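You operate a simulated robot arm through the tools that you are given. There is no shell and no other tool. Be economical: measure what you need, move in short steps, check, and stop when the job is done.

Carry out the task below with a simulated two-armed robot. There is one attempt and no reset: what you move stays moved.

JOB
Wipe both marks off the trolley top with the blue pad.
Fine: the pads are in the drawer; put it back and shut the drawer. What is to be rubbed or washed off counts as gone when no trace of it is left.
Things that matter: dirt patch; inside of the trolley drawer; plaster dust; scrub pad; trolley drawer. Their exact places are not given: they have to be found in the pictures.

Only the result counts: the job must be done as asked and must still hold three seconds after the hand-in. Knocking over, shifting, dropping, spilling or breaking anything else fails it.

ROBOT AND FRAMES
Two 6-joint arms with fingered hands on one trunk, hanging from a carriage that runs on a gantry, over the field with the corners [-1191, 1092], [-1201, -188], [1098, -207], [1109, 1073] (x, y) and turns from -391 to 297 degrees about z. Base frame: it is fixed where the carriage stands at the start and does not move with it; the origin is on the floor, on the carriage's upright axis, x ahead of it, y to its left, z up; the surface under the hand at the start is at about z = 850. Units: mm, degrees, N and s.
The left shoulder is at the start at [40, 152, 1477], the right one opposite. With the tool pointing down near the work surface each hand reaches from about 420 to 700 mm from the robot's upright axis, wherever it stands, measured 20 degrees to its own side. Places, roughly: dirt patch [300, -400, 900]; inside of the trolley drawer [500, -400, 700]; plaster dust [400, -400, 900]; trolley drawer [500, -400, 700]. Payload 4 kg a hand.
Tool frame (each hand has its own): the origin (TCP) lies between the finger pads and is the grasp point; the fingertips stand 30 mm ahead of it; z points along the fingers, y is the line along which they close. The gripper opens to 104 mm. The gripper's body begins 35 mm behind the TCP. The gripper is a hand of 5 fingers: y runs from the thumb to the fingers, the wrist lies at [-15, -104, -178] in the tool frame, and closing takes about 1.5 s.
Orientation is told as [roll, pitch, yaw] about the base's x, y, z axes, in that order, counted from this pose: with the fingers straight down and the wrist toward the robot, the tool's x, y and z point along [0, 1, 0], [1, 0, 0] and [0, 0, -1] of the base frame.

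CONTROLS
- The arms move only by the tool play_rows. It takes "left_moves", "right_moves" or both (then of equal length, played together; a hand with none holds still); each is a list of rows, each an object (a shift or turn left out is 0, a gripper value left out holds the last) with "rotation": the turn, a rotation vector about the base's x, y, z in degrees, a list of three; "travel": the shift along the base's x, y, z in mm, a list of three. In form: [{"rotation": [ax, ay, az], "travel": [tx, ty, tz]}, ...]. A call has 1 to 20 rows; each row shifts and turns the commanded pose from where the row before left it. "left_grip" and "right_grip" are, for a hand that has rows, the closure, from 0 (fully open) to 1 (shut), set as the call begins (left out, the last holds). A row lasts 0.2 s, in which the tool goes at most 50 mm and 8.6 degrees; a call with a longer step from one row to the next is refused whole, and so is a gripper value outside its range. A pose out of reach is approached as far as the arm can. The call stops where the force on the tool passes 60 N (or 10 N more than at its start, if that is more) or the arm is blocked; 0.2 s more then pass. Each finger travels about 45 mm/s and halts on what it meets, pressing with about 29 N; the grip force reading is that of the motor and also rises with nothing between the fingers. The clock runs only during rows and for 0.2 s after the last one: add rows that do not move to give the fingers time. The reply holds the time, the measured pose of the TCP, the force on the tool along the base axes, the opening and the grip force, in the units named above and with some noise, with the torque about the TCP (base axes, N m) and any sound that the robot's microphone picked up.
- Cameras (640 x 400 px; columns grow to the right, rows downward): "scene" is now at [195.9, -32.3, 1737.7]; the picture's right is [-0.50, -0.87, 0.00], its down [-0.80, 0.46, -0.37] and it looks along [0.32, -0.19, -0.93] (base axes); focal length 277 px, centre (320, 200). "left" rides on the left gripper at [-60, -83, -119] in its tool frame; the picture's right is [-0.79, -0.29, 0.54], its down [0.56, -0.71, 0.44] and it looks along [0.26, 0.65, 0.72] (tool axes); focal length 234 px, centre (320, 200). "right" rides on the right gripper at [60, -83, -120] in its tool frame; the picture's right is [-0.79, 0.29, -0.54], its down [-0.56, -0.71, 0.44] and it looks along [-0.26, 0.65, 0.72] (tool axes); focal length 234 px, centre (320, 200).
- grab_frame(camera): a new picture of that camera. No time passes.
- lift_body(by): slides the trunk up (or, below 0, down) by that many mm; the arms and the scene camera ride with it, the base frame stays. It gives what a move gives, with no picture.
- steer(legs): drives the robot by 1 to 6 legs, each [ahead, left, turn to the left] in mm, mm and degrees, along the robot's own axes; the way and the turn of a leg run together, so that a leg with both is an arc; at most 1500 mm and 180 degrees a leg. The arms and the cameras ride along, it lands a little off, and it stops where it bumps. It keeps to its track: a leg is cut to what the track allows. It gives what a move gives.
- set_fingers(index, middle, ring, little, thumb_bend, thumb_turn, hand): sets how far each is bent, from 0 (flat) to 1 (curled in); at 0.3 the hand is open as for a grip, at 0.7 the pads meet at the TCP. One left out holds its place. A second passes; each finger stops where it meets its share of the squeeze, and holds until it gets a number again. A gripper value or a shape takes the hand back. It gives what a move gives, with no picture; readings hold the bend of each and the force on index, middle, ring, little, thumb and palm. thumb_turn goes from beside the hand (0) to across from the fingers (1), as for a grip.
- hand_shape(shape, hand): the hand has 5 fingers and takes this shape, open, in about a second: jaw (thumb against the fingers, like two jaws); tri (thumb and two fingers); tip (a fingertip pinch); poke (one finger out to press); point (the index stretched); flat (the hand flat); cup (the hand cupped); fist (a fist). The gripper value then closes the fingers along that shape, each until it touches; the sizes above hold for jaw. It gives what a move gives, with no picture.
- turn_head(pan, tilt): turns the head with the scene camera to pan (to the left, within 86 degrees either way) and tilt (down, from -29 to 69), counted from straight ahead of the robot. It gives what a move gives.
- pixel_to_xyz(camera, pixels): for up to 12 pixels [column, row] of the newest picture of that camera ("zoom" is the newest enlarged one), the place [x, y, z] in the base frame of the surface seen there, good to about 2 mm, but the place of the scene camera against the robot may be out by one fixed shift of up to 18 mm in any direction. No time passes.
- zoom(camera, box): a new picture of the part [left, top, right, bottom] of that camera's present view, enlarged. No time passes.
- finish_job(): hands the job in; it is judged then, once.

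Go step by step. Measure first, check grasps and placings, and put right what went wrong. The budget is 80 turns and 78 pictures, counting those below and the enlarged ones. Unless the task says otherwise, let go and move clear before handing in, and close with one line.

The tools are called after "Request:" as name(argument=value, ...) on one line, values as JSON. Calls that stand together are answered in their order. play_rows: Moves the arms, as the interface text tells. Its arguments: {"type":"object","properties":{"left_moves":{"type":"array","items":{"type":"object","properties":{"rotation":{"type":"array","items":{"type":"number"}},"travel":{"type":"array","items":{"type":"number"}}}}},"left_grip":{"type":"number"},"right_moves":{"type":"array","items":{"type":"object","properties":{"rotation":{"type":"array","items":{"type":"number"}},"travel":{"type":"array","items":{"type":"number"}}}}},"right_grip":{"type":"number"}},"required":[]} The other tools are called the same way: lift_body (by) slides the trunk up or down; hand_shape (shape, hand) gives the hand a shape; set_fingers (index, middle, ring, little, thumb_bend, thumb_turn, hand) moves the fingers one by one; steer (legs) drives the base; turn_head (pan, tilt) turns the head that bears the scene camera; grab_frame (camera) takes a picture; pixel_to_xyz (camera, pixels) gives the place of the surface under pixels of a picture; zoom (camera, box) takes an enlarged picture of a part of a camera's view; finish_job () hands the job in.

At the start:

```text
time_s: 0.0
left_tool_pos: [613.6, 147.4, 1257.7]
left_orientation: [1.4, -0.5, 1.2]
left_force: [0.5, -0.4, -0.6]
left_ft_torque: [-0.01, 0.0, -0.02]
left_width: 103.6
left_grip_force: 0.1
left_shape: jaw
left_bend: [0.3, 0.3, 0.3, 0.3, 0.3, 0.97]
left_finger forces: [0.0, 0.1, 0.0, 0.0, 0.1, 0.1]
right_tool_pos: [427.0, -280.2, 1097.2]
right_orientation: [-0.1, 0.0, 0.0]
right_force: [0.2, 0.0, 0.3]
right_ft_torque: [0.0, 0.01, -0.03]
right_width: 103.5
right_grip_force: 0.0
right_shape: jaw
right_bend: [0.3, 0.3, 0.3, 0.3, 0.3, 0.97]
right_finger forces: [0.0, 0.1, 0.0, 0.0, 0.0, 0.1]
trunk travel left (down, up): [-650.0, 150.0]
robot x, y, heading: [-1.8, 0.6, -0.1]
head pan, tilt: [-30.0, 68.0]
```

scene: 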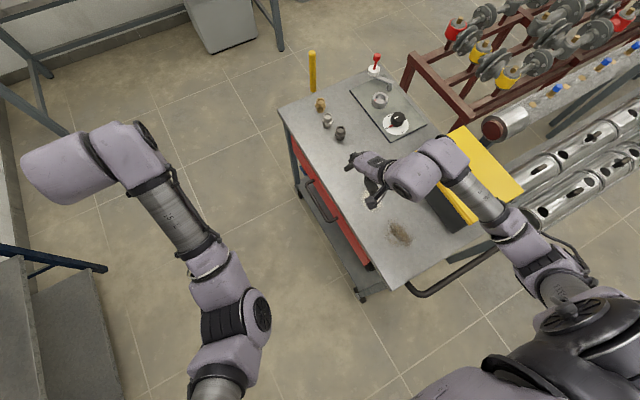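
right: 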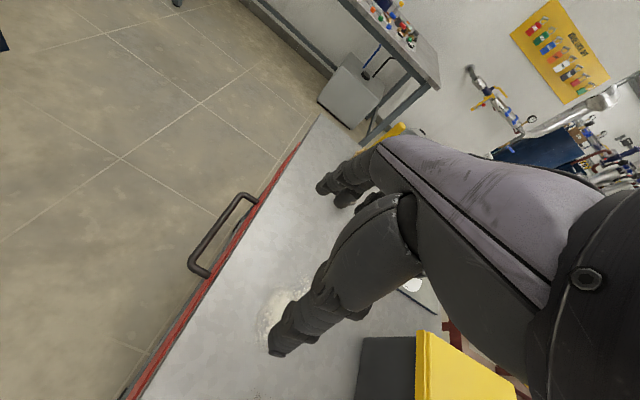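
left: 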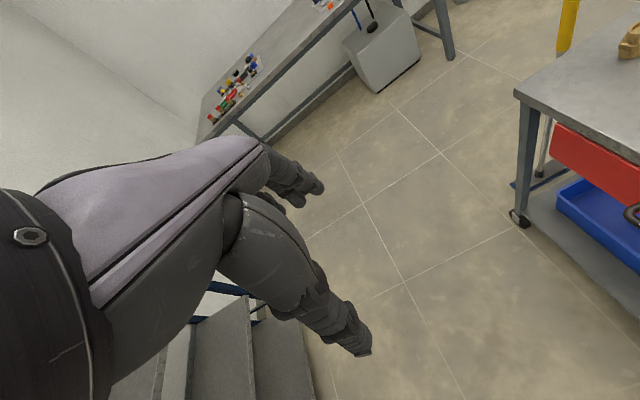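

The trolley stands at the right with the dirt patch near (400,233), the plaster dust near (370,195) under the hand, and the red drawer with its handle at (320,200). I'll enlarge and measure these.

Request:
zoom(camera="scene", box=[260, 60, 540, 310])

Request:
pixel_to_xyz(camera="scene", pixels=[[400, 233], [391, 222], [410, 242], [372, 200], [281, 108], [395, 287], [488, 235], [308, 184], [334, 220], [300, 150], [370, 268], [340, 133]])

```text
1.60 times, centred on (400, 185) of scene
```

zoom: 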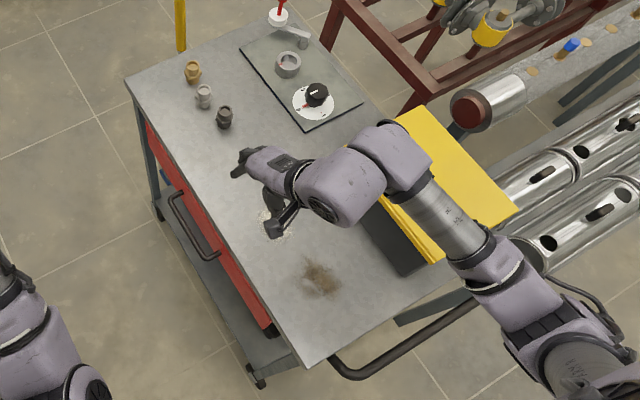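

```text
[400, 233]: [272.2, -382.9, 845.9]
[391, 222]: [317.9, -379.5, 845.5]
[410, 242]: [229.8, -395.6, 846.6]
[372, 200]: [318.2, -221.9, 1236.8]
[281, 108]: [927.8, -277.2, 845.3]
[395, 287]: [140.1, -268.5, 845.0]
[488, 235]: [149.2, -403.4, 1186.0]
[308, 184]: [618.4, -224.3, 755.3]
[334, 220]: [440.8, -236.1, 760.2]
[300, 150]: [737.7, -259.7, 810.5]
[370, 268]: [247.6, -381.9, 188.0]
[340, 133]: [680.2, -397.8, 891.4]
```

The trolley top is at z≈845 with its drawer edge at y≈-272, and the handle bar is near y≈-225, z≈757, opening toward +y. I'll drive so the robot faces the drawer side, then look again.

Request:
steer(legs=[[0, 450, 0], [650, 0, 0], [0, 0, -90]])

Request:
turn_head(pan=0, tilt=50)

Request:
grab_frame(camera="scene")

```text
time_s: 9.8
left_tool_pos: [781.8, -167.1, 1257.7]
left_orientation: [1.7, -0.4, -90.6]
left_force: [-0.1, 0.4, -1.1]
left_ft_torque: [-0.05, 0.02, 0.0]
left_width: 103.8
left_grip_force: 0.0
left_shape: jaw
left_bend: [0.3, 0.3, 0.3, 0.3, 0.3, 0.97]
left_finger forces: [0.0, 0.0, 0.0, 0.0, 0.0, 0.0]
right_tool_pos: [357.4, 34.6, 1097.6]
right_orientation: [0.0, 0.1, -92.0]
right_force: [0.0, 0.8, 0.1]
right_ft_torque: [0.0, -0.02, 0.0]
right_width: 103.9
right_grip_force: 0.0
right_shape: jaw
right_bend: [0.3, 0.3, 0.3, 0.3, 0.3, 0.97]
right_finger forces: [0.0, 0.1, 0.0, 0.0, 0.0, 0.0]
trunk travel left (down, up): [-650.0, 150.0]
robot x, y, heading: [653.6, 451.3, -91.7]
head pan, tilt: [-30.0, 68.0]
```

```text
time_s: 10.8
left_tool_pos: [783.7, -165.6, 1256.6]
left_orientation: [1.7, -0.7, -90.5]
left_force: [0.1, 0.2, 0.7]
left_ft_torque: [-0.01, -0.01, -0.02]
left_width: 103.8
left_grip_force: 0.2
left_shape: jaw
left_bend: [0.3, 0.3, 0.3, 0.3, 0.3, 0.97]
left_finger forces: [0.1, 0.0, 0.1, 0.1, 0.1, 0.0]
right_tool_pos: [357.2, 33.9, 1096.5]
right_orientation: [0.0, 0.0, -91.9]
right_force: [0.0, -0.8, 0.2]
right_ft_torque: [0.01, -0.01, 0.01]
right_width: 103.6
right_grip_force: 0.0
right_shape: jaw
right_bend: [0.3, 0.3, 0.3, 0.3, 0.3, 0.97]
right_finger forces: [0.0, 0.1, 0.0, 0.0, 0.0, 0.0]
trunk travel left (down, up): [-650.0, 150.0]
robot x, y, heading: [652.2, 450.2, -92.1]
head pan, tilt: [0.0, 50.0]
```

```text
73 pictures are left
```

scene: 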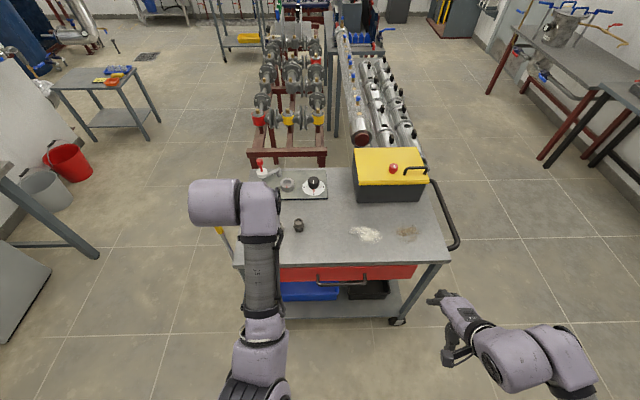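

Now both marks show clearly: plaster at (365,234) and dirt at (407,231), with the handle bar at (341,279) on the red drawer front. I'll measure them in an enlarged picture.

Request:
zoom(camera="scene", box=[230, 140, 470, 330])

Request:
pixel_to_xyz(camera="scene", pixels=[[318, 281], [341, 282], [363, 280], [350, 234], [381, 234], [365, 226], [365, 241], [395, 231], [418, 231], [407, 224], [407, 238], [345, 272]])

```text
2.11 times, centred on (350, 235) of scene
```

zoom: 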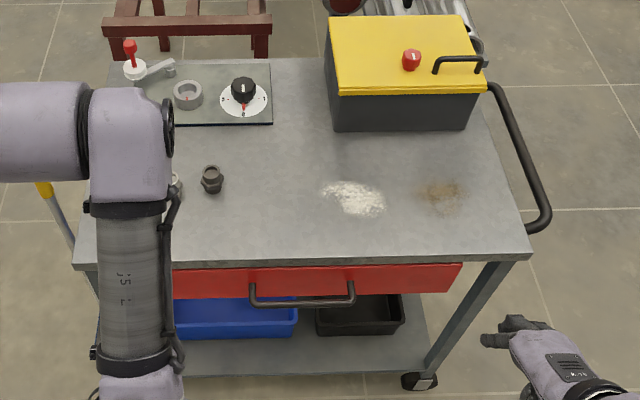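

```text
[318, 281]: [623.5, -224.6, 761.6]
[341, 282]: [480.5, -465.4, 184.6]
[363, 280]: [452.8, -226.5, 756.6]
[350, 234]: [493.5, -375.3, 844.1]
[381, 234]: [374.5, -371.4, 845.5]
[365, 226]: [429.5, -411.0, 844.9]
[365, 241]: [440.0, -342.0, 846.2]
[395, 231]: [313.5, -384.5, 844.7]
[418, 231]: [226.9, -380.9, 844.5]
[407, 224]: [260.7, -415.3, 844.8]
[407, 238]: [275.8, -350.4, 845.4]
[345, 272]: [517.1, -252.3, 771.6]
```

The handle bar spans x≈450–625 at y≈-225, z≈758. I'll drive closer with the right hand in line with it, then measure the bar with the hand camera, since the scene camera may be shifted.

Request:
steer(legs=[[0, 0, 2], [110, 75, 0]])

Request:
play_rows(right_moves=[{"travel": [20, 0, -30]}, {"travel": [20, 0, -30]}, {"travel": [20, 0, -30]}, {"travel": [20, 0, -30]}, {"travel": [20, 0, -30]}, {"travel": [0, 0, -20]}])

Request:
grab_frame(camera="right")

Request:
grab_frame(camera="scene")

```text
time_s: 12.5
left_tool_pos: [879.1, -272.4, 1258.2]
left_orientation: [1.7, -0.7, -88.7]
left_force: [0.6, 0.3, -0.4]
left_ft_torque: [-0.02, 0.01, -0.02]
left_width: 103.7
left_grip_force: 0.1
left_shape: jaw
left_bend: [0.3, 0.3, 0.3, 0.3, 0.3, 0.97]
left_finger forces: [0.0, 0.0, 0.0, 0.0, 0.0, 0.1]
right_tool_pos: [446.1, -85.6, 1098.0]
right_orientation: [0.0, 0.0, -89.9]
right_force: [-1.3, 0.3, 0.5]
right_ft_torque: [0.01, -0.01, -0.02]
right_width: 103.7
right_grip_force: 0.1
right_shape: jaw
right_bend: [0.3, 0.3, 0.3, 0.3, 0.3, 0.97]
right_finger forces: [0.0, 0.0, 0.0, 0.0, 0.0, 0.0]
trunk travel left (down, up): [-650.0, 150.0]
robot x, y, heading: [728.4, 341.7, -90.0]
head pan, tilt: [0.0, 50.0]
```

```text
time_s: 13.9
left_tool_pos: [878.4, -271.9, 1257.7]
left_orientation: [1.7, -0.6, -88.7]
left_force: [0.0, -0.9, -0.2]
left_ft_torque: [0.02, -0.03, 0.01]
left_width: 103.6
left_grip_force: 0.0
left_shape: jaw
left_bend: [0.3, 0.3, 0.3, 0.3, 0.3, 0.97]
left_finger forces: [0.0, 0.1, 0.0, 0.0, 0.1, 0.0]
right_tool_pos: [478.5, -61.3, 958.0]
right_orientation: [0.1, -0.1, -90.3]
right_force: [-0.2, 0.2, 0.1]
right_ft_torque: [0.0, 0.0, -0.02]
right_width: 103.4
right_grip_force: 0.1
right_shape: jaw
right_bend: [0.3, 0.3, 0.3, 0.3, 0.3, 0.97]
right_finger forces: [0.0, 0.1, 0.0, 0.1, 0.0, 0.0]
right hand out of reach, approached as far as the arm can: row 3, 4, 5, 6
trunk travel left (down, up): [-650.0, 150.0]
robot x, y, heading: [728.7, 343.3, -90.0]
head pan, tilt: [0.0, 50.0]
```

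```text
71 pictures are left
```

right: 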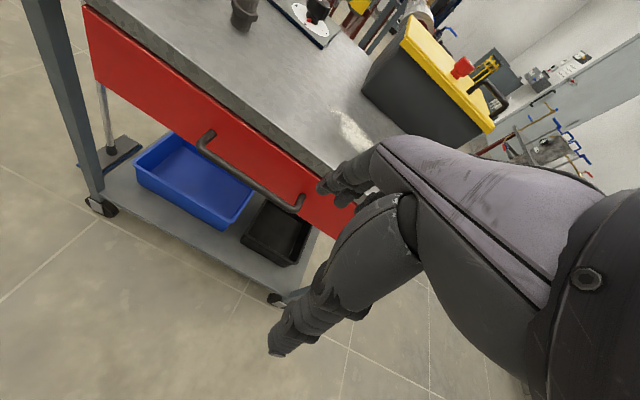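

```text
70 pictures are left
```

scene: 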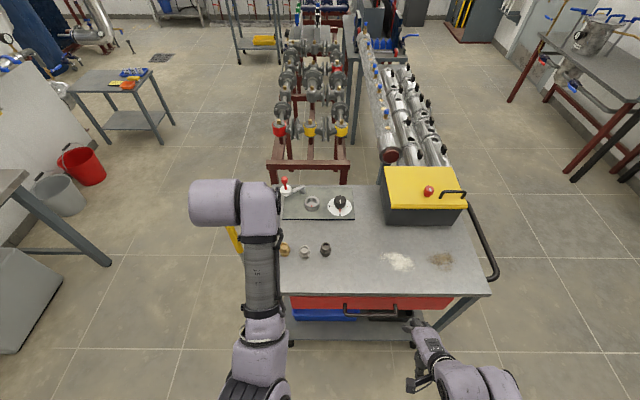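

The hand camera sees the bar from (212,148) to (297,205). I'll measure it, the drawer front and the slab edge there, and compare with the scene camera.

Request:
pixel_to_xyz(camera="right", pixels=[[206, 148], [250, 183], [293, 206], [211, 133], [302, 197], [260, 165], [180, 100], [250, 140], [270, 125], [285, 135], [345, 135], [330, 222]])

Request:
pixel_to_xyz(camera="scene", pixels=[[346, 309], [344, 315], [370, 316], [395, 314], [397, 306], [400, 262], [380, 302], [325, 245], [370, 301]])

```text
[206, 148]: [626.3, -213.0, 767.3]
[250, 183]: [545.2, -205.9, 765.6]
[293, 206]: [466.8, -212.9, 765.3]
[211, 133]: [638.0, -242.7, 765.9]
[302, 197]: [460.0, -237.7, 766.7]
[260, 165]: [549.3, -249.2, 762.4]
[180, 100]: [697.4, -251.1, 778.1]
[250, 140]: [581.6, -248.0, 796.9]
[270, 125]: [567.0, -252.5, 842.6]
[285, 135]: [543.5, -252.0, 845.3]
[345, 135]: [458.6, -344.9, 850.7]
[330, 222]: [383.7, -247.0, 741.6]
```

```text
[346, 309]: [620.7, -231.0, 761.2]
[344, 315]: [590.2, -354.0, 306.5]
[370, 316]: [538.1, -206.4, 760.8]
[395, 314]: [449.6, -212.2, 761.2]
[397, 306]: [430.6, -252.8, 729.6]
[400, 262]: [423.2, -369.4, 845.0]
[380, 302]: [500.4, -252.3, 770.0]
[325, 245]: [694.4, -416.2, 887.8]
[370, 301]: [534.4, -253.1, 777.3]
```

From the hand camera the bar centre is at about y=-213, z=765 and x 460–635, the drawer front is at y≈-249 and the slab edge at y≈-252. The scene camera reads about 10 mm low in x and 5 mm low in z. I'll back up, lower the trunk and tilt the right hand almost level for a straight grip on the bar.

Request:
steer(legs=[[-130, 0, 0]])

Request:
lift_body(by=-200)

Request:
play_rows(right_moves=[{"rotation": [-8.3, 0, 0], "travel": [8, -10, 0]}, {"rotation": [-8.3, 0, 0], "travel": [8, -10, 0]}, {"rotation": [-8.3, 0, 0], "travel": [8, -10, 0]}, {"rotation": [-8.3, 0, 0], "travel": [8, 0, 0]}, {"rotation": [-8.3, 0, 0], "travel": [8, 0, 0]}, {"rotation": [-8.3, 0, 0], "travel": [8, 0, 0]}, {"rotation": [-8.3, 0, 0], "travel": [8, 0, 0]}, {"rotation": [-8.3, 0, 0], "travel": [0, 0, 0]}, {"rotation": [-8.3, 0, 0], "travel": [0, 0, 0]}, {}])

Request:
grab_frame(camera="scene")

```text
time_s: 15.2
left_tool_pos: [877.7, -142.7, 1255.9]
left_orientation: [1.8, -0.6, -88.8]
left_force: [0.1, 0.3, -0.2]
left_ft_torque: [-0.01, 0.0, 0.01]
left_width: 103.6
left_grip_force: 0.1
left_shape: jaw
left_bend: [0.3, 0.3, 0.3, 0.3, 0.3, 0.97]
left_finger forces: [0.1, 0.0, 0.0, 0.0, 0.1, 0.1]
right_tool_pos: [478.6, 68.9, 958.8]
right_orientation: [0.1, 0.0, -90.5]
right_force: [-0.5, -0.2, -0.8]
right_ft_torque: [0.0, 0.01, 0.0]
right_width: 103.7
right_grip_force: 0.0
right_shape: jaw
right_bend: [0.3, 0.3, 0.3, 0.3, 0.3, 0.97]
right_finger forces: [0.1, 0.1, 0.0, 0.0, 0.0, 0.0]
trunk travel left (down, up): [-650.0, 150.0]
robot x, y, heading: [728.6, 470.7, -90.4]
head pan, tilt: [0.0, 50.0]
```

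```text
time_s: 17.3
left_tool_pos: [876.7, -143.1, 1058.2]
left_orientation: [1.7, -0.6, -88.8]
left_force: [-0.5, 0.6, 0.5]
left_ft_torque: [-0.02, -0.01, 0.02]
left_width: 103.9
left_grip_force: 0.0
left_shape: jaw
left_bend: [0.3, 0.3, 0.3, 0.3, 0.3, 0.97]
left_finger forces: [0.0, 0.1, 0.1, 0.1, 0.0, 0.0]
right_tool_pos: [477.9, 68.9, 759.8]
right_orientation: [0.1, 0.0, -90.5]
right_force: [-0.4, 0.3, -0.2]
right_ft_torque: [0.01, 0.04, 0.01]
right_width: 103.7
right_grip_force: 0.1
right_shape: jaw
right_bend: [0.3, 0.3, 0.3, 0.3, 0.3, 0.97]
right_finger forces: [0.1, 0.0, 0.0, 0.1, 0.0, 0.0]
trunk travel left (down, up): [-450.0, 350.0]
robot x, y, heading: [728.3, 469.3, -90.4]
head pan, tilt: [0.0, 50.0]
```

```text
time_s: 19.5
left_tool_pos: [876.7, -141.7, 1058.0]
left_orientation: [1.7, -0.6, -88.7]
left_force: [-0.3, 0.2, -0.6]
left_ft_torque: [-0.01, 0.0, 0.03]
left_width: 103.6
left_grip_force: 0.1
left_shape: jaw
left_bend: [0.3, 0.3, 0.3, 0.3, 0.3, 0.97]
left_finger forces: [0.1, 0.1, 0.0, 0.0, 0.1, 0.1]
right_tool_pos: [441.2, 49.1, 847.0]
right_orientation: [10.5, -74.5, -97.8]
right_force: [0.6, 0.1, 0.3]
right_ft_torque: [-0.01, 0.0, -0.02]
right_width: 103.8
right_grip_force: 0.0
right_shape: jaw
right_bend: [0.3, 0.3, 0.3, 0.3, 0.3, 0.97]
right_finger forces: [0.0, 0.0, 0.0, 0.1, 0.0, 0.1]
right hand out of reach, approached as far as the arm can: row 1, 2, 3, 4, 5, 6, 7, 8, 9
trunk travel left (down, up): [-450.0, 350.0]
robot x, y, heading: [728.5, 471.6, -90.1]
head pan, tilt: [0.0, 50.0]
```

```text
69 pictures are left
```

scene: 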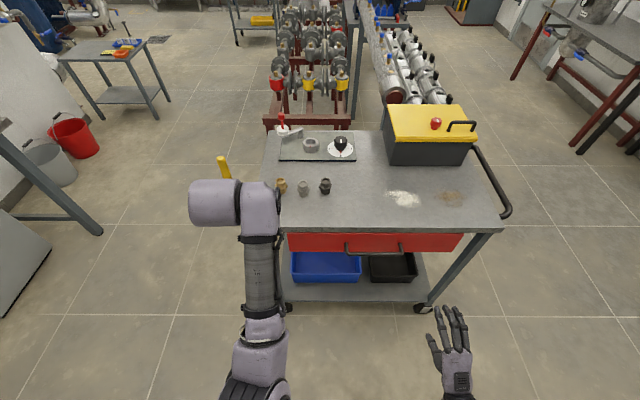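

The hand is close to level, fingers toward the trolley, but inside the arm's inner reach limit. I'll carry it forward to a standoff of the bar.

Request:
play_rows(right_moves=[{"travel": [0, -30, 0]}, {"travel": [0, -30, 0]}, {"travel": [0, -30, 0]}, {"travel": [0, -30, 0]}, {}])

```text
time_s: 20.7
left_tool_pos: [876.7, -141.8, 1057.2]
left_orientation: [1.8, -0.7, -88.8]
left_force: [0.0, 0.0, -0.2]
left_ft_torque: [-0.03, 0.0, -0.03]
left_width: 103.9
left_grip_force: 0.1
left_shape: jaw
left_bend: [0.3, 0.3, 0.3, 0.3, 0.3, 0.97]
left_finger forces: [0.0, 0.0, 0.0, 0.0, 0.0, 0.0]
right_tool_pos: [419.5, -41.3, 889.9]
right_orientation: [10.6, -74.3, -98.1]
right_force: [-0.3, -0.6, -1.3]
right_ft_torque: [0.02, 0.0, 0.04]
right_width: 103.9
right_grip_force: 0.1
right_shape: jaw
right_bend: [0.3, 0.3, 0.3, 0.3, 0.3, 0.97]
right_finger forces: [0.0, 0.0, 0.1, 0.1, 0.0, 0.0]
right hand out of reach, approached as far as the arm can: row 1, 2, 3, 4
trunk travel left (down, up): [-450.0, 350.0]
robot x, y, heading: [727.0, 470.2, -90.5]
head pan, tilt: [0.0, 50.0]
```

The level pose keeps pushing the hand up, so the arm wants a lower shoulder. I'll lower the trunk more and move the hand out.

Request:
lift_body(by=-130)

Request:
play_rows(right_moves=[{"travel": [20, -20, 0]}, {"travel": [20, -10, 0]}, {"travel": [20, 0, 0]}, {"travel": [20, 0, 0]}, {}])

```text
time_s: 22.3
left_tool_pos: [876.7, -141.9, 927.1]
left_orientation: [1.7, -0.6, -88.8]
left_force: [-0.4, -0.2, 0.5]
left_ft_torque: [0.02, -0.01, -0.05]
left_width: 103.5
left_grip_force: 0.1
left_shape: jaw
left_bend: [0.3, 0.3, 0.3, 0.3, 0.3, 0.97]
left_finger forces: [0.0, 0.0, 0.0, 0.0, 0.0, 0.0]
right_tool_pos: [418.9, -42.6, 761.3]
right_orientation: [10.5, -74.5, -98.0]
right_force: [0.3, 0.2, -0.5]
right_ft_torque: [-0.01, 0.01, -0.03]
right_width: 103.7
right_grip_force: 0.1
right_shape: jaw
right_bend: [0.3, 0.3, 0.3, 0.3, 0.3, 0.97]
right_finger forces: [0.0, 0.1, 0.0, 0.0, 0.0, 0.0]
trunk travel left (down, up): [-320.0, 480.0]
robot x, y, heading: [729.8, 471.3, -90.3]
head pan, tilt: [0.0, 50.0]
```

```text
time_s: 23.5
left_tool_pos: [878.1, -141.5, 927.3]
left_orientation: [1.7, -0.6, -88.8]
left_force: [-0.5, 0.3, -0.1]
left_ft_torque: [0.0, 0.02, -0.01]
left_width: 103.7
left_grip_force: 0.1
left_shape: jaw
left_bend: [0.3, 0.3, 0.3, 0.3, 0.3, 0.97]
left_finger forces: [0.0, 0.0, 0.0, 0.0, 0.0, 0.0]
right_tool_pos: [452.9, -48.9, 785.9]
right_orientation: [11.2, -74.4, -98.5]
right_force: [-0.7, 0.6, -0.4]
right_ft_torque: [-0.01, -0.01, -0.04]
right_width: 103.8
right_grip_force: 0.0
right_shape: jaw
right_bend: [0.3, 0.3, 0.3, 0.3, 0.3, 0.97]
right_finger forces: [0.0, 0.1, 0.0, 0.0, 0.0, 0.0]
right hand out of reach, approached as far as the arm can: row 1, 2, 3, 4
trunk travel left (down, up): [-320.0, 480.0]
robot x, y, heading: [728.5, 475.5, -90.2]
head pan, tilt: [0.0, 50.0]
```

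The arm prefers the hand farther to its right, so I'll keep the arm pose and drive instead. First I'll pull the left hand up and back out of the way.

Request:
play_rows(left_moves=[{"travel": [0, 10, 40]}, {"travel": [0, 10, 40]}, {"travel": [0, 20, 40]}, {"travel": [0, 20, 40]}, {"travel": [0, 20, 40]}, {"travel": [0, 20, 40]}, {}])

Request:
steer(legs=[[0, 80, 0], [60, 0, 0]])

Request:
grab_frame(camera="right")

Request:
grab_frame(camera="scene")

```text
time_s: 25.1
left_tool_pos: [868.3, -127.0, 1099.8]
left_orientation: [1.8, -0.8, -88.8]
left_force: [-0.1, 0.0, 1.3]
left_ft_torque: [-0.01, -0.01, 0.04]
left_width: 103.8
left_grip_force: 0.0
left_shape: jaw
left_bend: [0.3, 0.3, 0.3, 0.3, 0.3, 0.97]
left_finger forces: [0.1, 0.1, 0.1, 0.1, 0.0, 0.0]
left hand out of reach, approached as far as the arm can: row 4, 5, 6
right_tool_pos: [452.4, -49.4, 786.3]
right_orientation: [11.2, -74.4, -98.6]
right_force: [0.2, 1.2, 0.7]
right_ft_torque: [-0.02, -0.03, 0.02]
right_width: 103.9
right_grip_force: 0.1
right_shape: jaw
right_bend: [0.3, 0.3, 0.3, 0.3, 0.3, 0.97]
right_finger forces: [0.0, 0.0, 0.0, 0.0, 0.1, 0.1]
trunk travel left (down, up): [-320.0, 480.0]
robot x, y, heading: [730.1, 470.0, -90.0]
head pan, tilt: [0.0, 50.0]
```

```text
time_s: 26.7
left_tool_pos: [947.9, -187.8, 1099.8]
left_orientation: [1.7, -0.9, -88.8]
left_force: [0.5, 0.2, 0.5]
left_ft_torque: [0.01, 0.02, -0.02]
left_width: 103.8
left_grip_force: 0.1
left_shape: jaw
left_bend: [0.3, 0.3, 0.3, 0.3, 0.3, 0.97]
left_finger forces: [0.0, 0.0, 0.1, 0.1, 0.1, 0.0]
right_tool_pos: [532.3, -109.9, 786.9]
right_orientation: [11.3, -74.3, -98.7]
right_force: [0.0, -1.5, 0.3]
right_ft_torque: [-0.01, 0.0, 0.03]
right_width: 103.8
right_grip_force: 0.0
right_shape: jaw
right_bend: [0.3, 0.3, 0.3, 0.3, 0.3, 0.97]
right_finger forces: [0.0, 0.0, 0.0, 0.1, 0.0, 0.0]
trunk travel left (down, up): [-320.0, 480.0]
robot x, y, heading: [810.5, 412.1, -90.2]
head pan, tilt: [0.0, 50.0]
```

```text
68 pictures are left
```

right: 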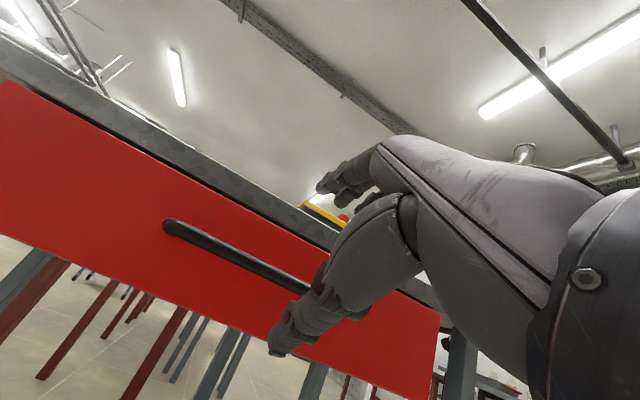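

```text
67 pictures are left
```

scene: 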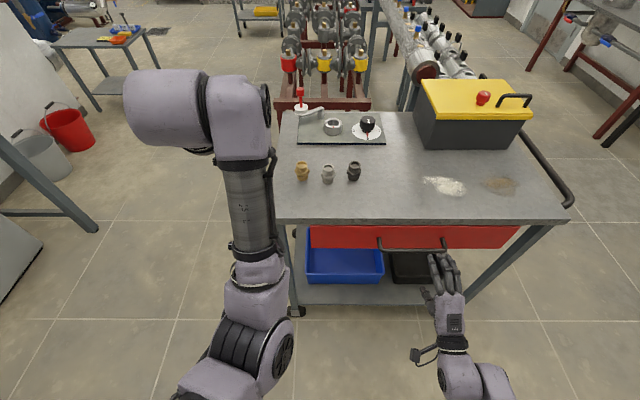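

The hand is level, pointing at the drawer. In the hand picture the bar runs (165,228)–(325,290); I'll check where the fingers really are against it.

Request:
pixel_to_xyz(camera="right", pixels=[[172, 232], [240, 260], [300, 285], [280, 340], [325, 188], [310, 310], [355, 165], [110, 230], [200, 190]])

Request:
zoom(camera="scene", box=[360, 190, 520, 310])

Request:
pixel_to_xyz(camera="scene", pixels=[[380, 243], [445, 243], [434, 258], [443, 258], [451, 260], [426, 293], [410, 248]])

```text
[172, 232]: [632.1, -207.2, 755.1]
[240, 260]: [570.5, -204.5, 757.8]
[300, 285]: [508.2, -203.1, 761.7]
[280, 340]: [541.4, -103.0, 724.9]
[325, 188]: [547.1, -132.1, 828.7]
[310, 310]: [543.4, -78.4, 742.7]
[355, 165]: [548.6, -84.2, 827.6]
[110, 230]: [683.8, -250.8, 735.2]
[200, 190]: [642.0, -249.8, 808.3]
```

```text
3.33 times, centred on (440, 250) of scene
```

zoom: 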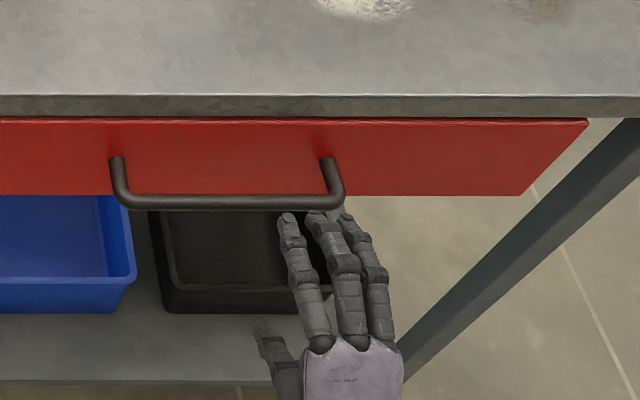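

```text
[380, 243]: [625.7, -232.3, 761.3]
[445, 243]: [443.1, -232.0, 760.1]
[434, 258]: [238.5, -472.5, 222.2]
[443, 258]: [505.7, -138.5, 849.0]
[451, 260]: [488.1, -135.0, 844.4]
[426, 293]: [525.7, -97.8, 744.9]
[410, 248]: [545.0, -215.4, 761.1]
```

The fingertips (z≈829–849, y≈-135) and thumb tip (z≈725) straddle the bar height of about 761. I'll lower by 22 mm and drive ahead 92 mm so the bar lies at the TCP.

Request:
lift_body(by=-22)

Request:
steer(legs=[[90, 0, 0]])

Request:
zoom(camera="scene", box=[360, 170, 520, 290])

Request:
grab_frame(camera="right")

```text
time_s: 27.4
left_tool_pos: [948.1, -187.1, 1077.3]
left_orientation: [1.9, -0.8, -88.8]
left_force: [-1.3, 0.5, 0.2]
left_ft_torque: [0.01, 0.0, 0.01]
left_width: 103.8
left_grip_force: 0.0
left_shape: jaw
left_bend: [0.3, 0.3, 0.3, 0.3, 0.3, 0.97]
left_finger forces: [0.0, 0.0, 0.0, 0.0, 0.0, 0.0]
right_tool_pos: [532.2, -110.0, 764.4]
right_orientation: [11.2, -74.3, -98.6]
right_force: [-0.2, 0.2, 0.6]
right_ft_torque: [0.01, 0.01, 0.0]
right_width: 103.7
right_grip_force: 0.0
right_shape: jaw
right_bend: [0.3, 0.3, 0.3, 0.3, 0.3, 0.97]
right_finger forces: [0.0, 0.0, 0.0, 0.1, 0.0, 0.0]
trunk travel left (down, up): [-298.0, 502.0]
robot x, y, heading: [806.2, 412.0, -90.2]
head pan, tilt: [0.0, 50.0]
```

```text
time_s: 28.5
left_tool_pos: [948.1, -277.8, 1077.6]
left_orientation: [1.8, -0.8, -88.8]
left_force: [0.1, -0.3, 0.4]
left_ft_torque: [0.0, 0.02, -0.02]
left_width: 103.6
left_grip_force: 0.2
left_shape: jaw
left_bend: [0.3, 0.3, 0.3, 0.3, 0.3, 0.97]
left_finger forces: [0.0, 0.0, 0.0, 0.0, 0.1, 0.0]
right_tool_pos: [532.1, -200.0, 765.8]
right_orientation: [11.2, -74.2, -98.6]
right_force: [-0.3, -0.5, 0.5]
right_ft_torque: [0.03, -0.01, 0.0]
right_width: 103.9
right_grip_force: 0.2
right_shape: jaw
right_bend: [0.3, 0.3, 0.3, 0.3, 0.3, 0.97]
right_finger forces: [0.0, 0.0, 0.0, 0.0, 0.0, 0.1]
trunk travel left (down, up): [-298.0, 502.0]
robot x, y, heading: [806.7, 324.9, -90.0]
head pan, tilt: [0.0, 50.0]
```

```text
3.33 times, centred on (440, 230) of scene
```

zoom: 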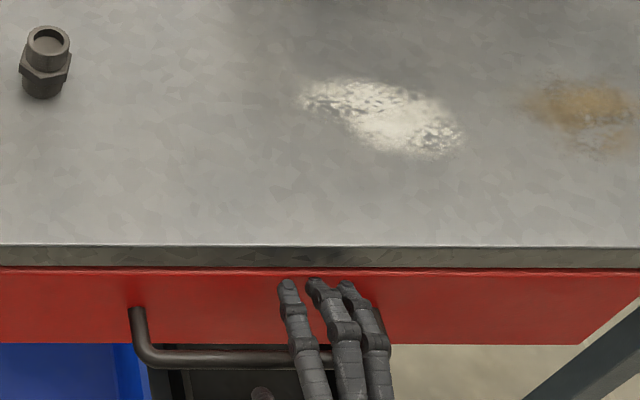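

```text
64 pictures are left
```

right: 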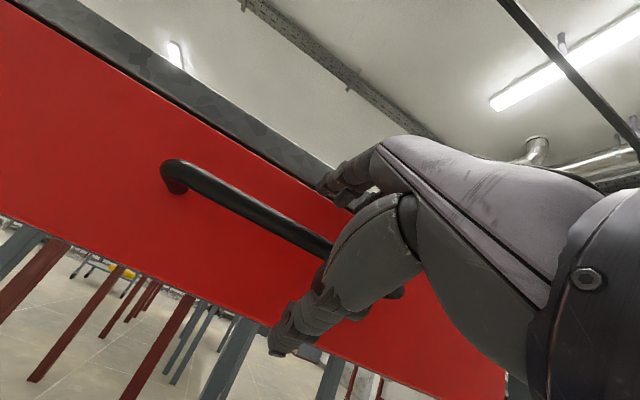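

The fingers lie above the bar and the thumb below it, with the tips just short of the drawer front. I'll close the hand with non-moving rows.

Request:
play_rows(right_moves=[{}, {}, {}, {}, {}, {}, {}, {}, {}], right_grip=1)

Request:
grab_frame(camera="right")

```text
time_s: 30.5
left_tool_pos: [946.7, -278.6, 1078.0]
left_orientation: [1.8, -0.8, -88.7]
left_force: [-0.3, -0.4, -0.6]
left_ft_torque: [-0.01, 0.0, 0.03]
left_width: 103.8
left_grip_force: 0.0
left_shape: jaw
left_bend: [0.3, 0.3, 0.3, 0.3, 0.3, 0.97]
left_finger forces: [0.0, 0.0, 0.0, 0.0, 0.0, 0.0]
right_tool_pos: [531.9, -200.3, 763.7]
right_orientation: [11.0, -74.1, -98.4]
right_force: [0.1, -5.9, -7.4]
right_ft_torque: [0.03, 0.19, -0.02]
right_width: 3.1
right_grip_force: 28.8
right_shape: jaw
right_bend: [0.7, 0.7, 0.7, 0.71, 0.74, 1.0]
right_finger forces: [12.3, 4.3, 2.1, 2.1, 26.3, 0.0]
trunk travel left (down, up): [-298.0, 502.0]
robot x, y, heading: [804.4, 323.4, -90.5]
head pan, tilt: [0.0, 50.0]
```

```text
63 pictures are left
```

right: 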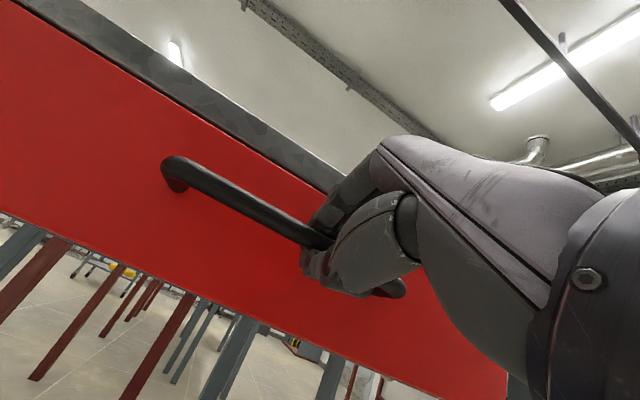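

The fingers are closed around the bar. I'll pull by backing up 100 mm and check that the drawer follows.

Request:
steer(legs=[[-100, 0, 0]])

Request:
grab_frame(camera="scene")

```text
time_s: 31.7
left_tool_pos: [950.2, -176.6, 1077.2]
left_orientation: [1.8, -0.8, -88.8]
left_force: [-0.8, 0.0, -0.2]
left_ft_torque: [0.02, -0.03, -0.01]
left_width: 103.6
left_grip_force: 0.1
left_shape: jaw
left_bend: [0.3, 0.3, 0.3, 0.3, 0.3, 0.97]
left_finger forces: [0.1, 0.1, 0.0, 0.1, 0.0, 0.0]
right_tool_pos: [532.6, -98.8, 762.1]
right_orientation: [11.1, -74.2, -98.4]
right_force: [1.3, -1.2, -9.8]
right_ft_torque: [0.05, 0.06, 0.08]
right_width: 4.0
right_grip_force: 29.0
right_shape: jaw
right_bend: [0.71, 0.7, 0.7, 0.71, 0.76, 1.0]
right_finger forces: [0.2, 0.1, 1.4, 1.5, 25.9, 0.0]
trunk travel left (down, up): [-298.0, 502.0]
robot x, y, heading: [808.5, 422.2, -90.3]
head pan, tilt: [0.0, 50.0]
```

```text
62 pictures are left
```

scene: 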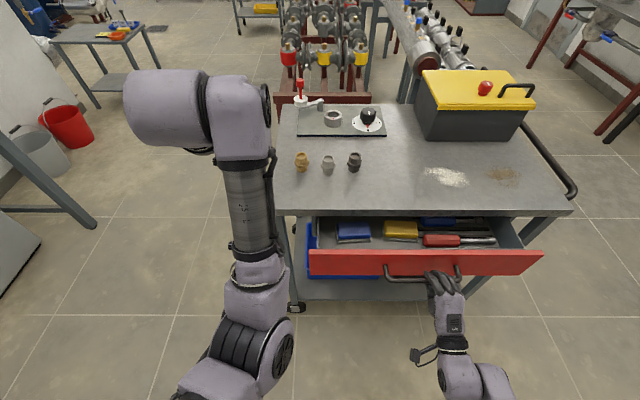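

The drawer follows: a blue pad at (353,231), a yellow one at (400,228) and screwdrivers are inside. I'll pull another 110 mm.

Request:
steer(legs=[[-110, 0, 0]])

Request:
zoom(camera="scene", box=[260, 150, 580, 350])

```text
time_s: 32.9
left_tool_pos: [949.1, -66.5, 1077.5]
left_orientation: [1.8, -0.8, -88.8]
left_force: [-0.7, 0.7, 0.4]
left_ft_torque: [0.02, 0.04, -0.02]
left_width: 103.9
left_grip_force: 0.0
left_shape: jaw
left_bend: [0.3, 0.3, 0.3, 0.3, 0.3, 0.97]
left_finger forces: [0.0, 0.1, 0.1, 0.0, 0.0, 0.1]
right_tool_pos: [533.8, 10.3, 761.3]
right_orientation: [11.0, -74.0, -98.2]
right_force: [-0.8, -2.7, -7.6]
right_ft_torque: [-0.07, 0.05, 0.05]
right_width: 3.5
right_grip_force: 28.9
right_shape: jaw
right_bend: [0.71, 0.7, 0.7, 0.7, 0.77, 1.0]
right_finger forces: [0.0, 0.0, 0.1, 0.7, 6.0, 0.1]
trunk travel left (down, up): [-298.0, 502.0]
robot x, y, heading: [808.9, 531.0, -90.2]
head pan, tilt: [0.0, 50.0]
```

```text
2.00 times, centred on (420, 250) of scene
```

zoom: 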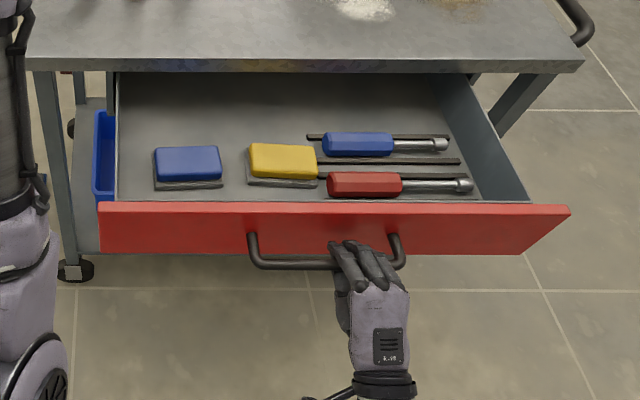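

The drawer is open about 210 mm, with the blue pad at zoom (188,167). I'll measure the pads, the drawer rims and the trolley edge.

Request:
pixel_to_xyz(camera="zoom", pixels=[[188, 160], [158, 165], [219, 165], [188, 149], [188, 176], [188, 186], [283, 160], [250, 168], [115, 205], [135, 190], [300, 68], [360, 5]])

Request:
play_rows(right_moves=[{}, {}, {}, {}, {}, {}, {}, {}], right_grip=0)

```text
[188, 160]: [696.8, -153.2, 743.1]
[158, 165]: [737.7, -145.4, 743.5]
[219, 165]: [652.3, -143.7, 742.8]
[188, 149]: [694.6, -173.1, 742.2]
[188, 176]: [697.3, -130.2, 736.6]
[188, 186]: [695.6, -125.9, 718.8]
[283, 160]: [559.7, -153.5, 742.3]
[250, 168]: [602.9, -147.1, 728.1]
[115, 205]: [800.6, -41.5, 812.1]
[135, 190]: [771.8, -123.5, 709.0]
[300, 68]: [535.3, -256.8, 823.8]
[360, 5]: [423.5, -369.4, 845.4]
```

```text
time_s: 34.7
left_tool_pos: [949.9, -67.0, 1076.0]
left_orientation: [1.8, -0.7, -88.7]
left_force: [-0.4, 0.1, 0.2]
left_ft_torque: [0.02, -0.02, -0.02]
left_width: 103.9
left_grip_force: 0.1
left_shape: jaw
left_bend: [0.3, 0.3, 0.3, 0.3, 0.3, 0.97]
left_finger forces: [0.1, 0.0, 0.0, 0.0, 0.0, 0.0]
right_tool_pos: [532.7, 9.3, 762.9]
right_orientation: [11.0, -74.1, -98.3]
right_force: [-0.5, -0.1, 0.1]
right_ft_torque: [0.02, 0.01, 0.0]
right_width: 103.6
right_grip_force: 0.1
right_shape: jaw
right_bend: [0.3, 0.3, 0.3, 0.3, 0.3, 0.97]
right_finger forces: [0.0, 0.0, 0.0, 0.0, 0.1, 0.0]
trunk travel left (down, up): [-298.0, 502.0]
robot x, y, heading: [807.8, 530.7, -90.4]
head pan, tilt: [0.0, 50.0]
```

The handle is released. The blue pad's centre is at about (705,-150), its top at z≈745, and it is about 88 × 55 mm. I'll back off, raise the trunk to its first height and turn the hand straight down again.

Request:
steer(legs=[[-120, 0, 0]])

Request:
lift_body(by=352)

Request:
play_rows(right_moves=[{"rotation": [8.3, 0, 0], "travel": [0, -15, 0]}, {"rotation": [8.3, 0, 0], "travel": [0, -15, 0]}, {"rotation": [8.3, 0, 0], "travel": [0, -15, 0]}, {"rotation": [8.3, 0, 0], "travel": [0, -15, 0]}, {"rotation": [8.3, 0, 0], "travel": [0, -15, 0]}, {"rotation": [8.3, 0, 0], "travel": [0, -15, 0]}, {"rotation": [8.3, 0, 0]}, {"rotation": [8.3, 0, 0]}, {"rotation": [8.3, 0, 0]}, {}])

```text
time_s: 35.9
left_tool_pos: [947.1, 53.3, 1076.8]
left_orientation: [1.7, -0.8, -88.8]
left_force: [-0.7, -0.3, 0.5]
left_ft_torque: [-0.02, 0.02, -0.01]
left_width: 103.8
left_grip_force: 0.1
left_shape: jaw
left_bend: [0.3, 0.3, 0.3, 0.3, 0.3, 0.97]
left_finger forces: [0.0, 0.0, 0.1, 0.0, 0.0, 0.0]
right_tool_pos: [532.5, 131.7, 762.3]
right_orientation: [11.0, -74.1, -98.2]
right_force: [0.2, -0.6, -0.6]
right_ft_torque: [0.02, 0.02, -0.04]
right_width: 103.9
right_grip_force: 0.0
right_shape: jaw
right_bend: [0.3, 0.3, 0.3, 0.3, 0.3, 0.97]
right_finger forces: [0.0, 0.1, 0.0, 0.0, 0.0, 0.0]
trunk travel left (down, up): [-298.0, 502.0]
robot x, y, heading: [807.0, 654.0, -90.4]
head pan, tilt: [0.0, 50.0]
```

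```text
time_s: 39.3
left_tool_pos: [950.6, 52.9, 1428.2]
left_orientation: [1.7, -0.9, -88.8]
left_force: [-0.2, 0.9, 0.4]
left_ft_torque: [0.02, 0.0, 0.02]
left_width: 103.8
left_grip_force: 0.1
left_shape: jaw
left_bend: [0.3, 0.3, 0.3, 0.3, 0.3, 0.97]
left_finger forces: [0.1, 0.0, 0.0, 0.1, 0.0, 0.0]
right_tool_pos: [532.3, 129.5, 1114.7]
right_orientation: [10.9, -74.0, -98.4]
right_force: [-0.2, -0.4, 0.8]
right_ft_torque: [-0.01, -0.04, 0.04]
right_width: 103.8
right_grip_force: 0.1
right_shape: jaw
right_bend: [0.3, 0.3, 0.3, 0.3, 0.3, 0.97]
right_finger forces: [0.0, 0.0, 0.0, 0.1, 0.0, 0.1]
trunk travel left (down, up): [-650.0, 150.0]
robot x, y, heading: [808.4, 653.1, -90.0]
head pan, tilt: [0.0, 50.0]
```

```text
time_s: 41.5
left_tool_pos: [949.0, 52.8, 1429.2]
left_orientation: [1.8, -0.8, -88.9]
left_force: [-0.1, -1.0, 0.3]
left_ft_torque: [0.03, -0.02, 0.0]
left_width: 103.8
left_grip_force: 0.1
left_shape: jaw
left_bend: [0.3, 0.3, 0.3, 0.3, 0.3, 0.97]
left_finger forces: [0.1, 0.0, 0.1, 0.1, 0.0, 0.0]
right_tool_pos: [535.0, 88.5, 1136.6]
right_orientation: [3.2, 0.4, -92.8]
right_force: [-0.2, -0.5, -0.6]
right_ft_torque: [0.0, 0.05, 0.01]
right_width: 103.8
right_grip_force: 0.1
right_shape: jaw
right_bend: [0.3, 0.3, 0.3, 0.3, 0.3, 0.97]
right_finger forces: [0.0, 0.0, 0.0, 0.0, 0.0, 0.0]
right hand out of reach, approached as far as the arm can: row 2, 5, 6, 7, 8, 9
trunk travel left (down, up): [-650.0, 150.0]
robot x, y, heading: [805.6, 652.0, -90.1]
head pan, tilt: [0.0, 50.0]
```

The hand points down again at z 1137. I'll drive so it comes over the blue pad, then lower it to about z 900 and look with the hand camera.

Request:
steer(legs=[[0, 85, 0], [283, 0, 0]])

Request:
play_rows(right_moves=[{"rotation": [0, 3.2, 2.8], "travel": [12, 6, -30]}, {"travel": [12, 6, -30]}, {"travel": [12, 6, -30]}, {"travel": [12, 6, -30]}, {"travel": [12, 6, -30]}, {"travel": [12, 6, -30]}, {"travel": [13, 5, -30]}, {"travel": [0, 0, -25]}, {}])

Request:
grab_frame(camera="right")

Request:
grab_frame(camera="scene")

```text
time_s: 44.2
left_tool_pos: [1037.3, -231.9, 1429.1]
left_orientation: [1.8, -0.8, -88.4]
left_force: [-0.1, 0.2, 0.4]
left_ft_torque: [0.03, 0.0, 0.0]
left_width: 103.9
left_grip_force: 0.0
left_shape: jaw
left_bend: [0.3, 0.3, 0.3, 0.3, 0.3, 0.97]
left_finger forces: [0.0, 0.1, 0.0, 0.1, 0.0, 0.0]
right_tool_pos: [625.5, -197.9, 1134.8]
right_orientation: [3.1, 0.4, -92.5]
right_force: [-0.6, -0.5, -1.1]
right_ft_torque: [0.02, 0.01, -0.02]
right_width: 103.7
right_grip_force: 0.0
right_shape: jaw
right_bend: [0.3, 0.3, 0.3, 0.3, 0.3, 0.97]
right_finger forces: [0.0, 0.0, 0.0, 0.0, 0.0, 0.0]
trunk travel left (down, up): [-650.0, 150.0]
robot x, y, heading: [897.1, 364.4, -89.8]
head pan, tilt: [0.0, 50.0]
```

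```text
time_s: 46.2
left_tool_pos: [1037.5, -230.8, 1428.7]
left_orientation: [1.8, -0.8, -88.3]
left_force: [0.0, 0.5, 1.6]
left_ft_torque: [0.01, 0.02, -0.02]
left_width: 103.5
left_grip_force: 0.0
left_shape: jaw
left_bend: [0.3, 0.3, 0.3, 0.3, 0.3, 0.97]
left_finger forces: [0.0, 0.1, 0.0, 0.1, 0.0, 0.0]
right_tool_pos: [649.2, -52.5, 973.1]
right_orientation: [0.2, 0.2, -90.3]
right_force: [-0.2, 0.1, 0.5]
right_ft_torque: [0.03, 0.01, -0.01]
right_width: 103.8
right_grip_force: 0.1
right_shape: jaw
right_bend: [0.3, 0.3, 0.3, 0.3, 0.3, 0.97]
right_finger forces: [0.0, 0.0, 0.1, 0.1, 0.0, 0.0]
right hand out of reach, approached as far as the arm can: row 1, 2, 3, 4, 5, 6, 7, 8
trunk travel left (down, up): [-650.0, 150.0]
robot x, y, heading: [891.7, 365.3, -90.0]
head pan, tilt: [0.0, 50.0]
```

```text
60 pictures are left
```

right: 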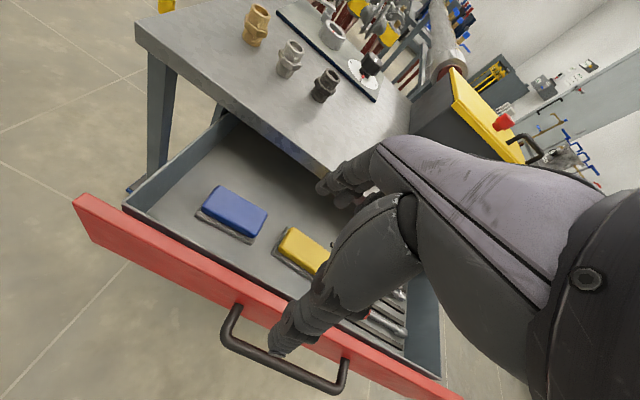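

```text
59 pictures are left
```

scene: 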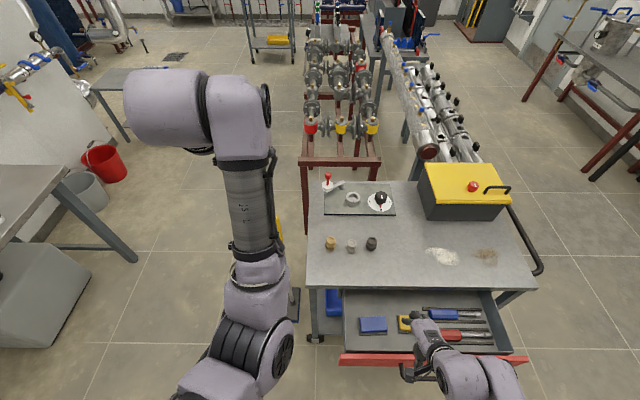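

The arm got stuck on an inner reach limit (only 417 mm ahead). I'll first measure the pad with this picture, and extend the hand forward to see whether reach recovers.

Request:
pixel_to_xyz(camera="right", pixels=[[236, 208], [216, 188], [266, 213], [207, 206], [250, 236], [198, 216], [245, 242], [160, 220], [150, 225], [305, 243], [220, 150], [250, 290]])

Request:
play_rows(right_moves=[{"travel": [0, -25, 0]}, {"travel": [0, -25, 0]}, {"travel": [0, -25, 0]}, {"travel": [0, -25, 0]}, {}])

```text
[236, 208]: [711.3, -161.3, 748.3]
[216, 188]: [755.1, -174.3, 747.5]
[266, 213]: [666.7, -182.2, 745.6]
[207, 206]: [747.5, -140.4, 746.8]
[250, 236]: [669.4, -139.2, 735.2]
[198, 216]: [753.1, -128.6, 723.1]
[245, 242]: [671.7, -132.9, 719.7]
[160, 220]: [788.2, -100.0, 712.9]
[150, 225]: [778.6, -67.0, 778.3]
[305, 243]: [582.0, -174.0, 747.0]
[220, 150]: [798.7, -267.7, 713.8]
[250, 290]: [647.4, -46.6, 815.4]
```

```text
time_s: 47.4
left_tool_pos: [1037.4, -231.3, 1429.4]
left_orientation: [1.7, -0.9, -88.4]
left_force: [-0.4, -0.1, -0.6]
left_ft_torque: [0.0, 0.02, 0.0]
left_width: 103.9
left_grip_force: 0.1
left_shape: jaw
left_bend: [0.3, 0.3, 0.3, 0.3, 0.3, 0.97]
left_finger forces: [0.2, 0.0, 0.0, 0.0, 0.1, 0.0]
right_tool_pos: [632.7, -99.6, 1014.5]
right_orientation: [0.1, 0.1, -90.6]
right_force: [-0.2, -0.9, -0.5]
right_ft_torque: [0.02, -0.02, 0.01]
right_width: 103.7
right_grip_force: 0.1
right_shape: jaw
right_bend: [0.3, 0.3, 0.3, 0.3, 0.3, 0.97]
right_finger forces: [0.0, 0.0, 0.1, 0.0, 0.1, 0.0]
right hand out of reach, approached as far as the arm can: row 1, 2, 3, 4
trunk travel left (down, up): [-650.0, 150.0]
robot x, y, heading: [893.8, 365.2, -89.9]
head pan, tilt: [0.0, 50.0]
```

Forward motion forces the hand upward, so the shoulder is too high and the arm is at its outer reach. I'll raise the hand clear first and then lower the trunk 270 mm.

Request:
play_rows(right_moves=[{"travel": [0, 0, 40]}, {"travel": [0, 0, 40]}, {"travel": [0, 0, 40]}, {"travel": [10, 0, 40]}, {"travel": [10, 0, 40]}, {}])

Request:
lift_body(by=-270)

```text
time_s: 48.8
left_tool_pos: [1038.4, -231.9, 1428.9]
left_orientation: [1.8, -0.8, -88.4]
left_force: [0.5, 0.6, -0.4]
left_ft_torque: [-0.01, 0.01, 0.02]
left_width: 103.9
left_grip_force: 0.1
left_shape: jaw
left_bend: [0.3, 0.3, 0.3, 0.3, 0.3, 0.97]
left_finger forces: [0.2, 0.1, 0.1, 0.1, 0.0, 0.1]
right_tool_pos: [651.6, -99.4, 1218.1]
right_orientation: [0.0, 0.2, -89.8]
right_force: [0.2, -0.5, -0.1]
right_ft_torque: [-0.07, -0.02, 0.0]
right_width: 103.6
right_grip_force: 0.1
right_shape: jaw
right_bend: [0.3, 0.3, 0.3, 0.3, 0.3, 0.97]
right_finger forces: [0.0, 0.0, 0.0, 0.1, 0.0, 0.0]
trunk travel left (down, up): [-650.0, 150.0]
robot x, y, heading: [896.9, 369.3, -89.8]
head pan, tilt: [0.0, 50.0]
```

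```text
time_s: 51.5
left_tool_pos: [1038.6, -231.6, 1158.4]
left_orientation: [1.8, -0.8, -88.4]
left_force: [0.4, 0.3, 0.2]
left_ft_torque: [-0.01, -0.03, 0.0]
left_width: 103.9
left_grip_force: 0.0
left_shape: jaw
left_bend: [0.3, 0.3, 0.3, 0.3, 0.3, 0.97]
left_finger forces: [0.0, 0.0, 0.0, 0.2, 0.1, 0.0]
right_tool_pos: [651.0, -100.1, 947.9]
right_orientation: [0.0, 0.3, -89.9]
right_force: [0.2, -0.1, 0.1]
right_ft_torque: [-0.03, 0.01, -0.02]
right_width: 103.8
right_grip_force: 0.0
right_shape: jaw
right_bend: [0.3, 0.3, 0.3, 0.3, 0.3, 0.97]
right_finger forces: [0.0, 0.0, 0.0, 0.0, 0.1, 0.0]
trunk travel left (down, up): [-380.0, 420.0]
robot x, y, heading: [896.2, 370.5, -89.9]
head pan, tilt: [0.0, 50.0]
```

Reach is good now and commands are followed exactly. The hand camera puts the pad at centre (711,-158), top z≈747, floor z≈713; I'll move above it.

Request:
play_rows(right_moves=[{"travel": [20, -19, -20]}, {"travel": [20, -19, -20]}, {"travel": [20, -19, -20]}, {"travel": [0, 0, -20]}, {"travel": [0, 0, -20]}, {}])

Request:
grab_frame(camera="right")

Request:
zoom(camera="scene", box=[300, 180, 540, 330])

```text
time_s: 53.0
left_tool_pos: [1038.3, -231.2, 1159.5]
left_orientation: [1.8, -0.8, -88.3]
left_force: [0.2, -0.2, 0.8]
left_ft_torque: [0.01, 0.01, 0.01]
left_width: 104.0
left_grip_force: 0.0
left_shape: jaw
left_bend: [0.3, 0.3, 0.3, 0.3, 0.3, 0.97]
left_finger forces: [0.0, 0.1, 0.0, 0.0, 0.1, 0.0]
right_tool_pos: [675.6, -138.1, 861.7]
right_orientation: [0.2, 0.2, -90.2]
right_force: [-0.4, -0.1, 0.1]
right_ft_torque: [0.0, 0.02, 0.0]
right_width: 103.9
right_grip_force: 0.0
right_shape: jaw
right_bend: [0.3, 0.3, 0.3, 0.3, 0.3, 0.97]
right_finger forces: [0.0, 0.1, 0.1, 0.0, 0.1, 0.0]
right hand out of reach, approached as far as the arm can: row 2, 3, 4, 5
trunk travel left (down, up): [-380.0, 420.0]
robot x, y, heading: [895.7, 368.4, -89.8]
head pan, tilt: [0.0, 50.0]
```

```text
58 pictures are left
```

right: 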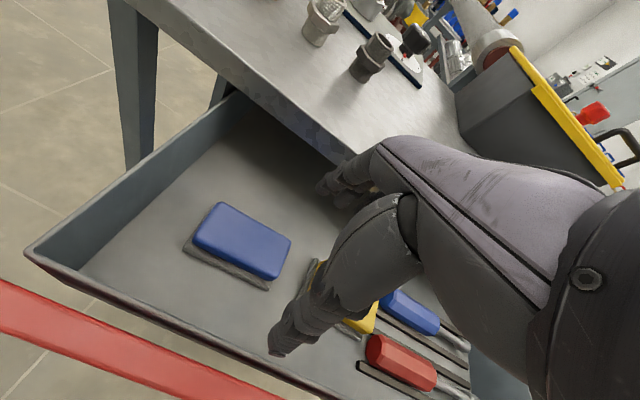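

```text
2.67 times, centred on (420, 255) of scene
```

zoom: 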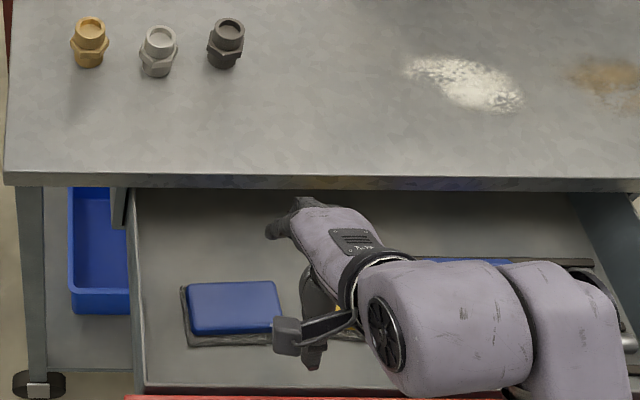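

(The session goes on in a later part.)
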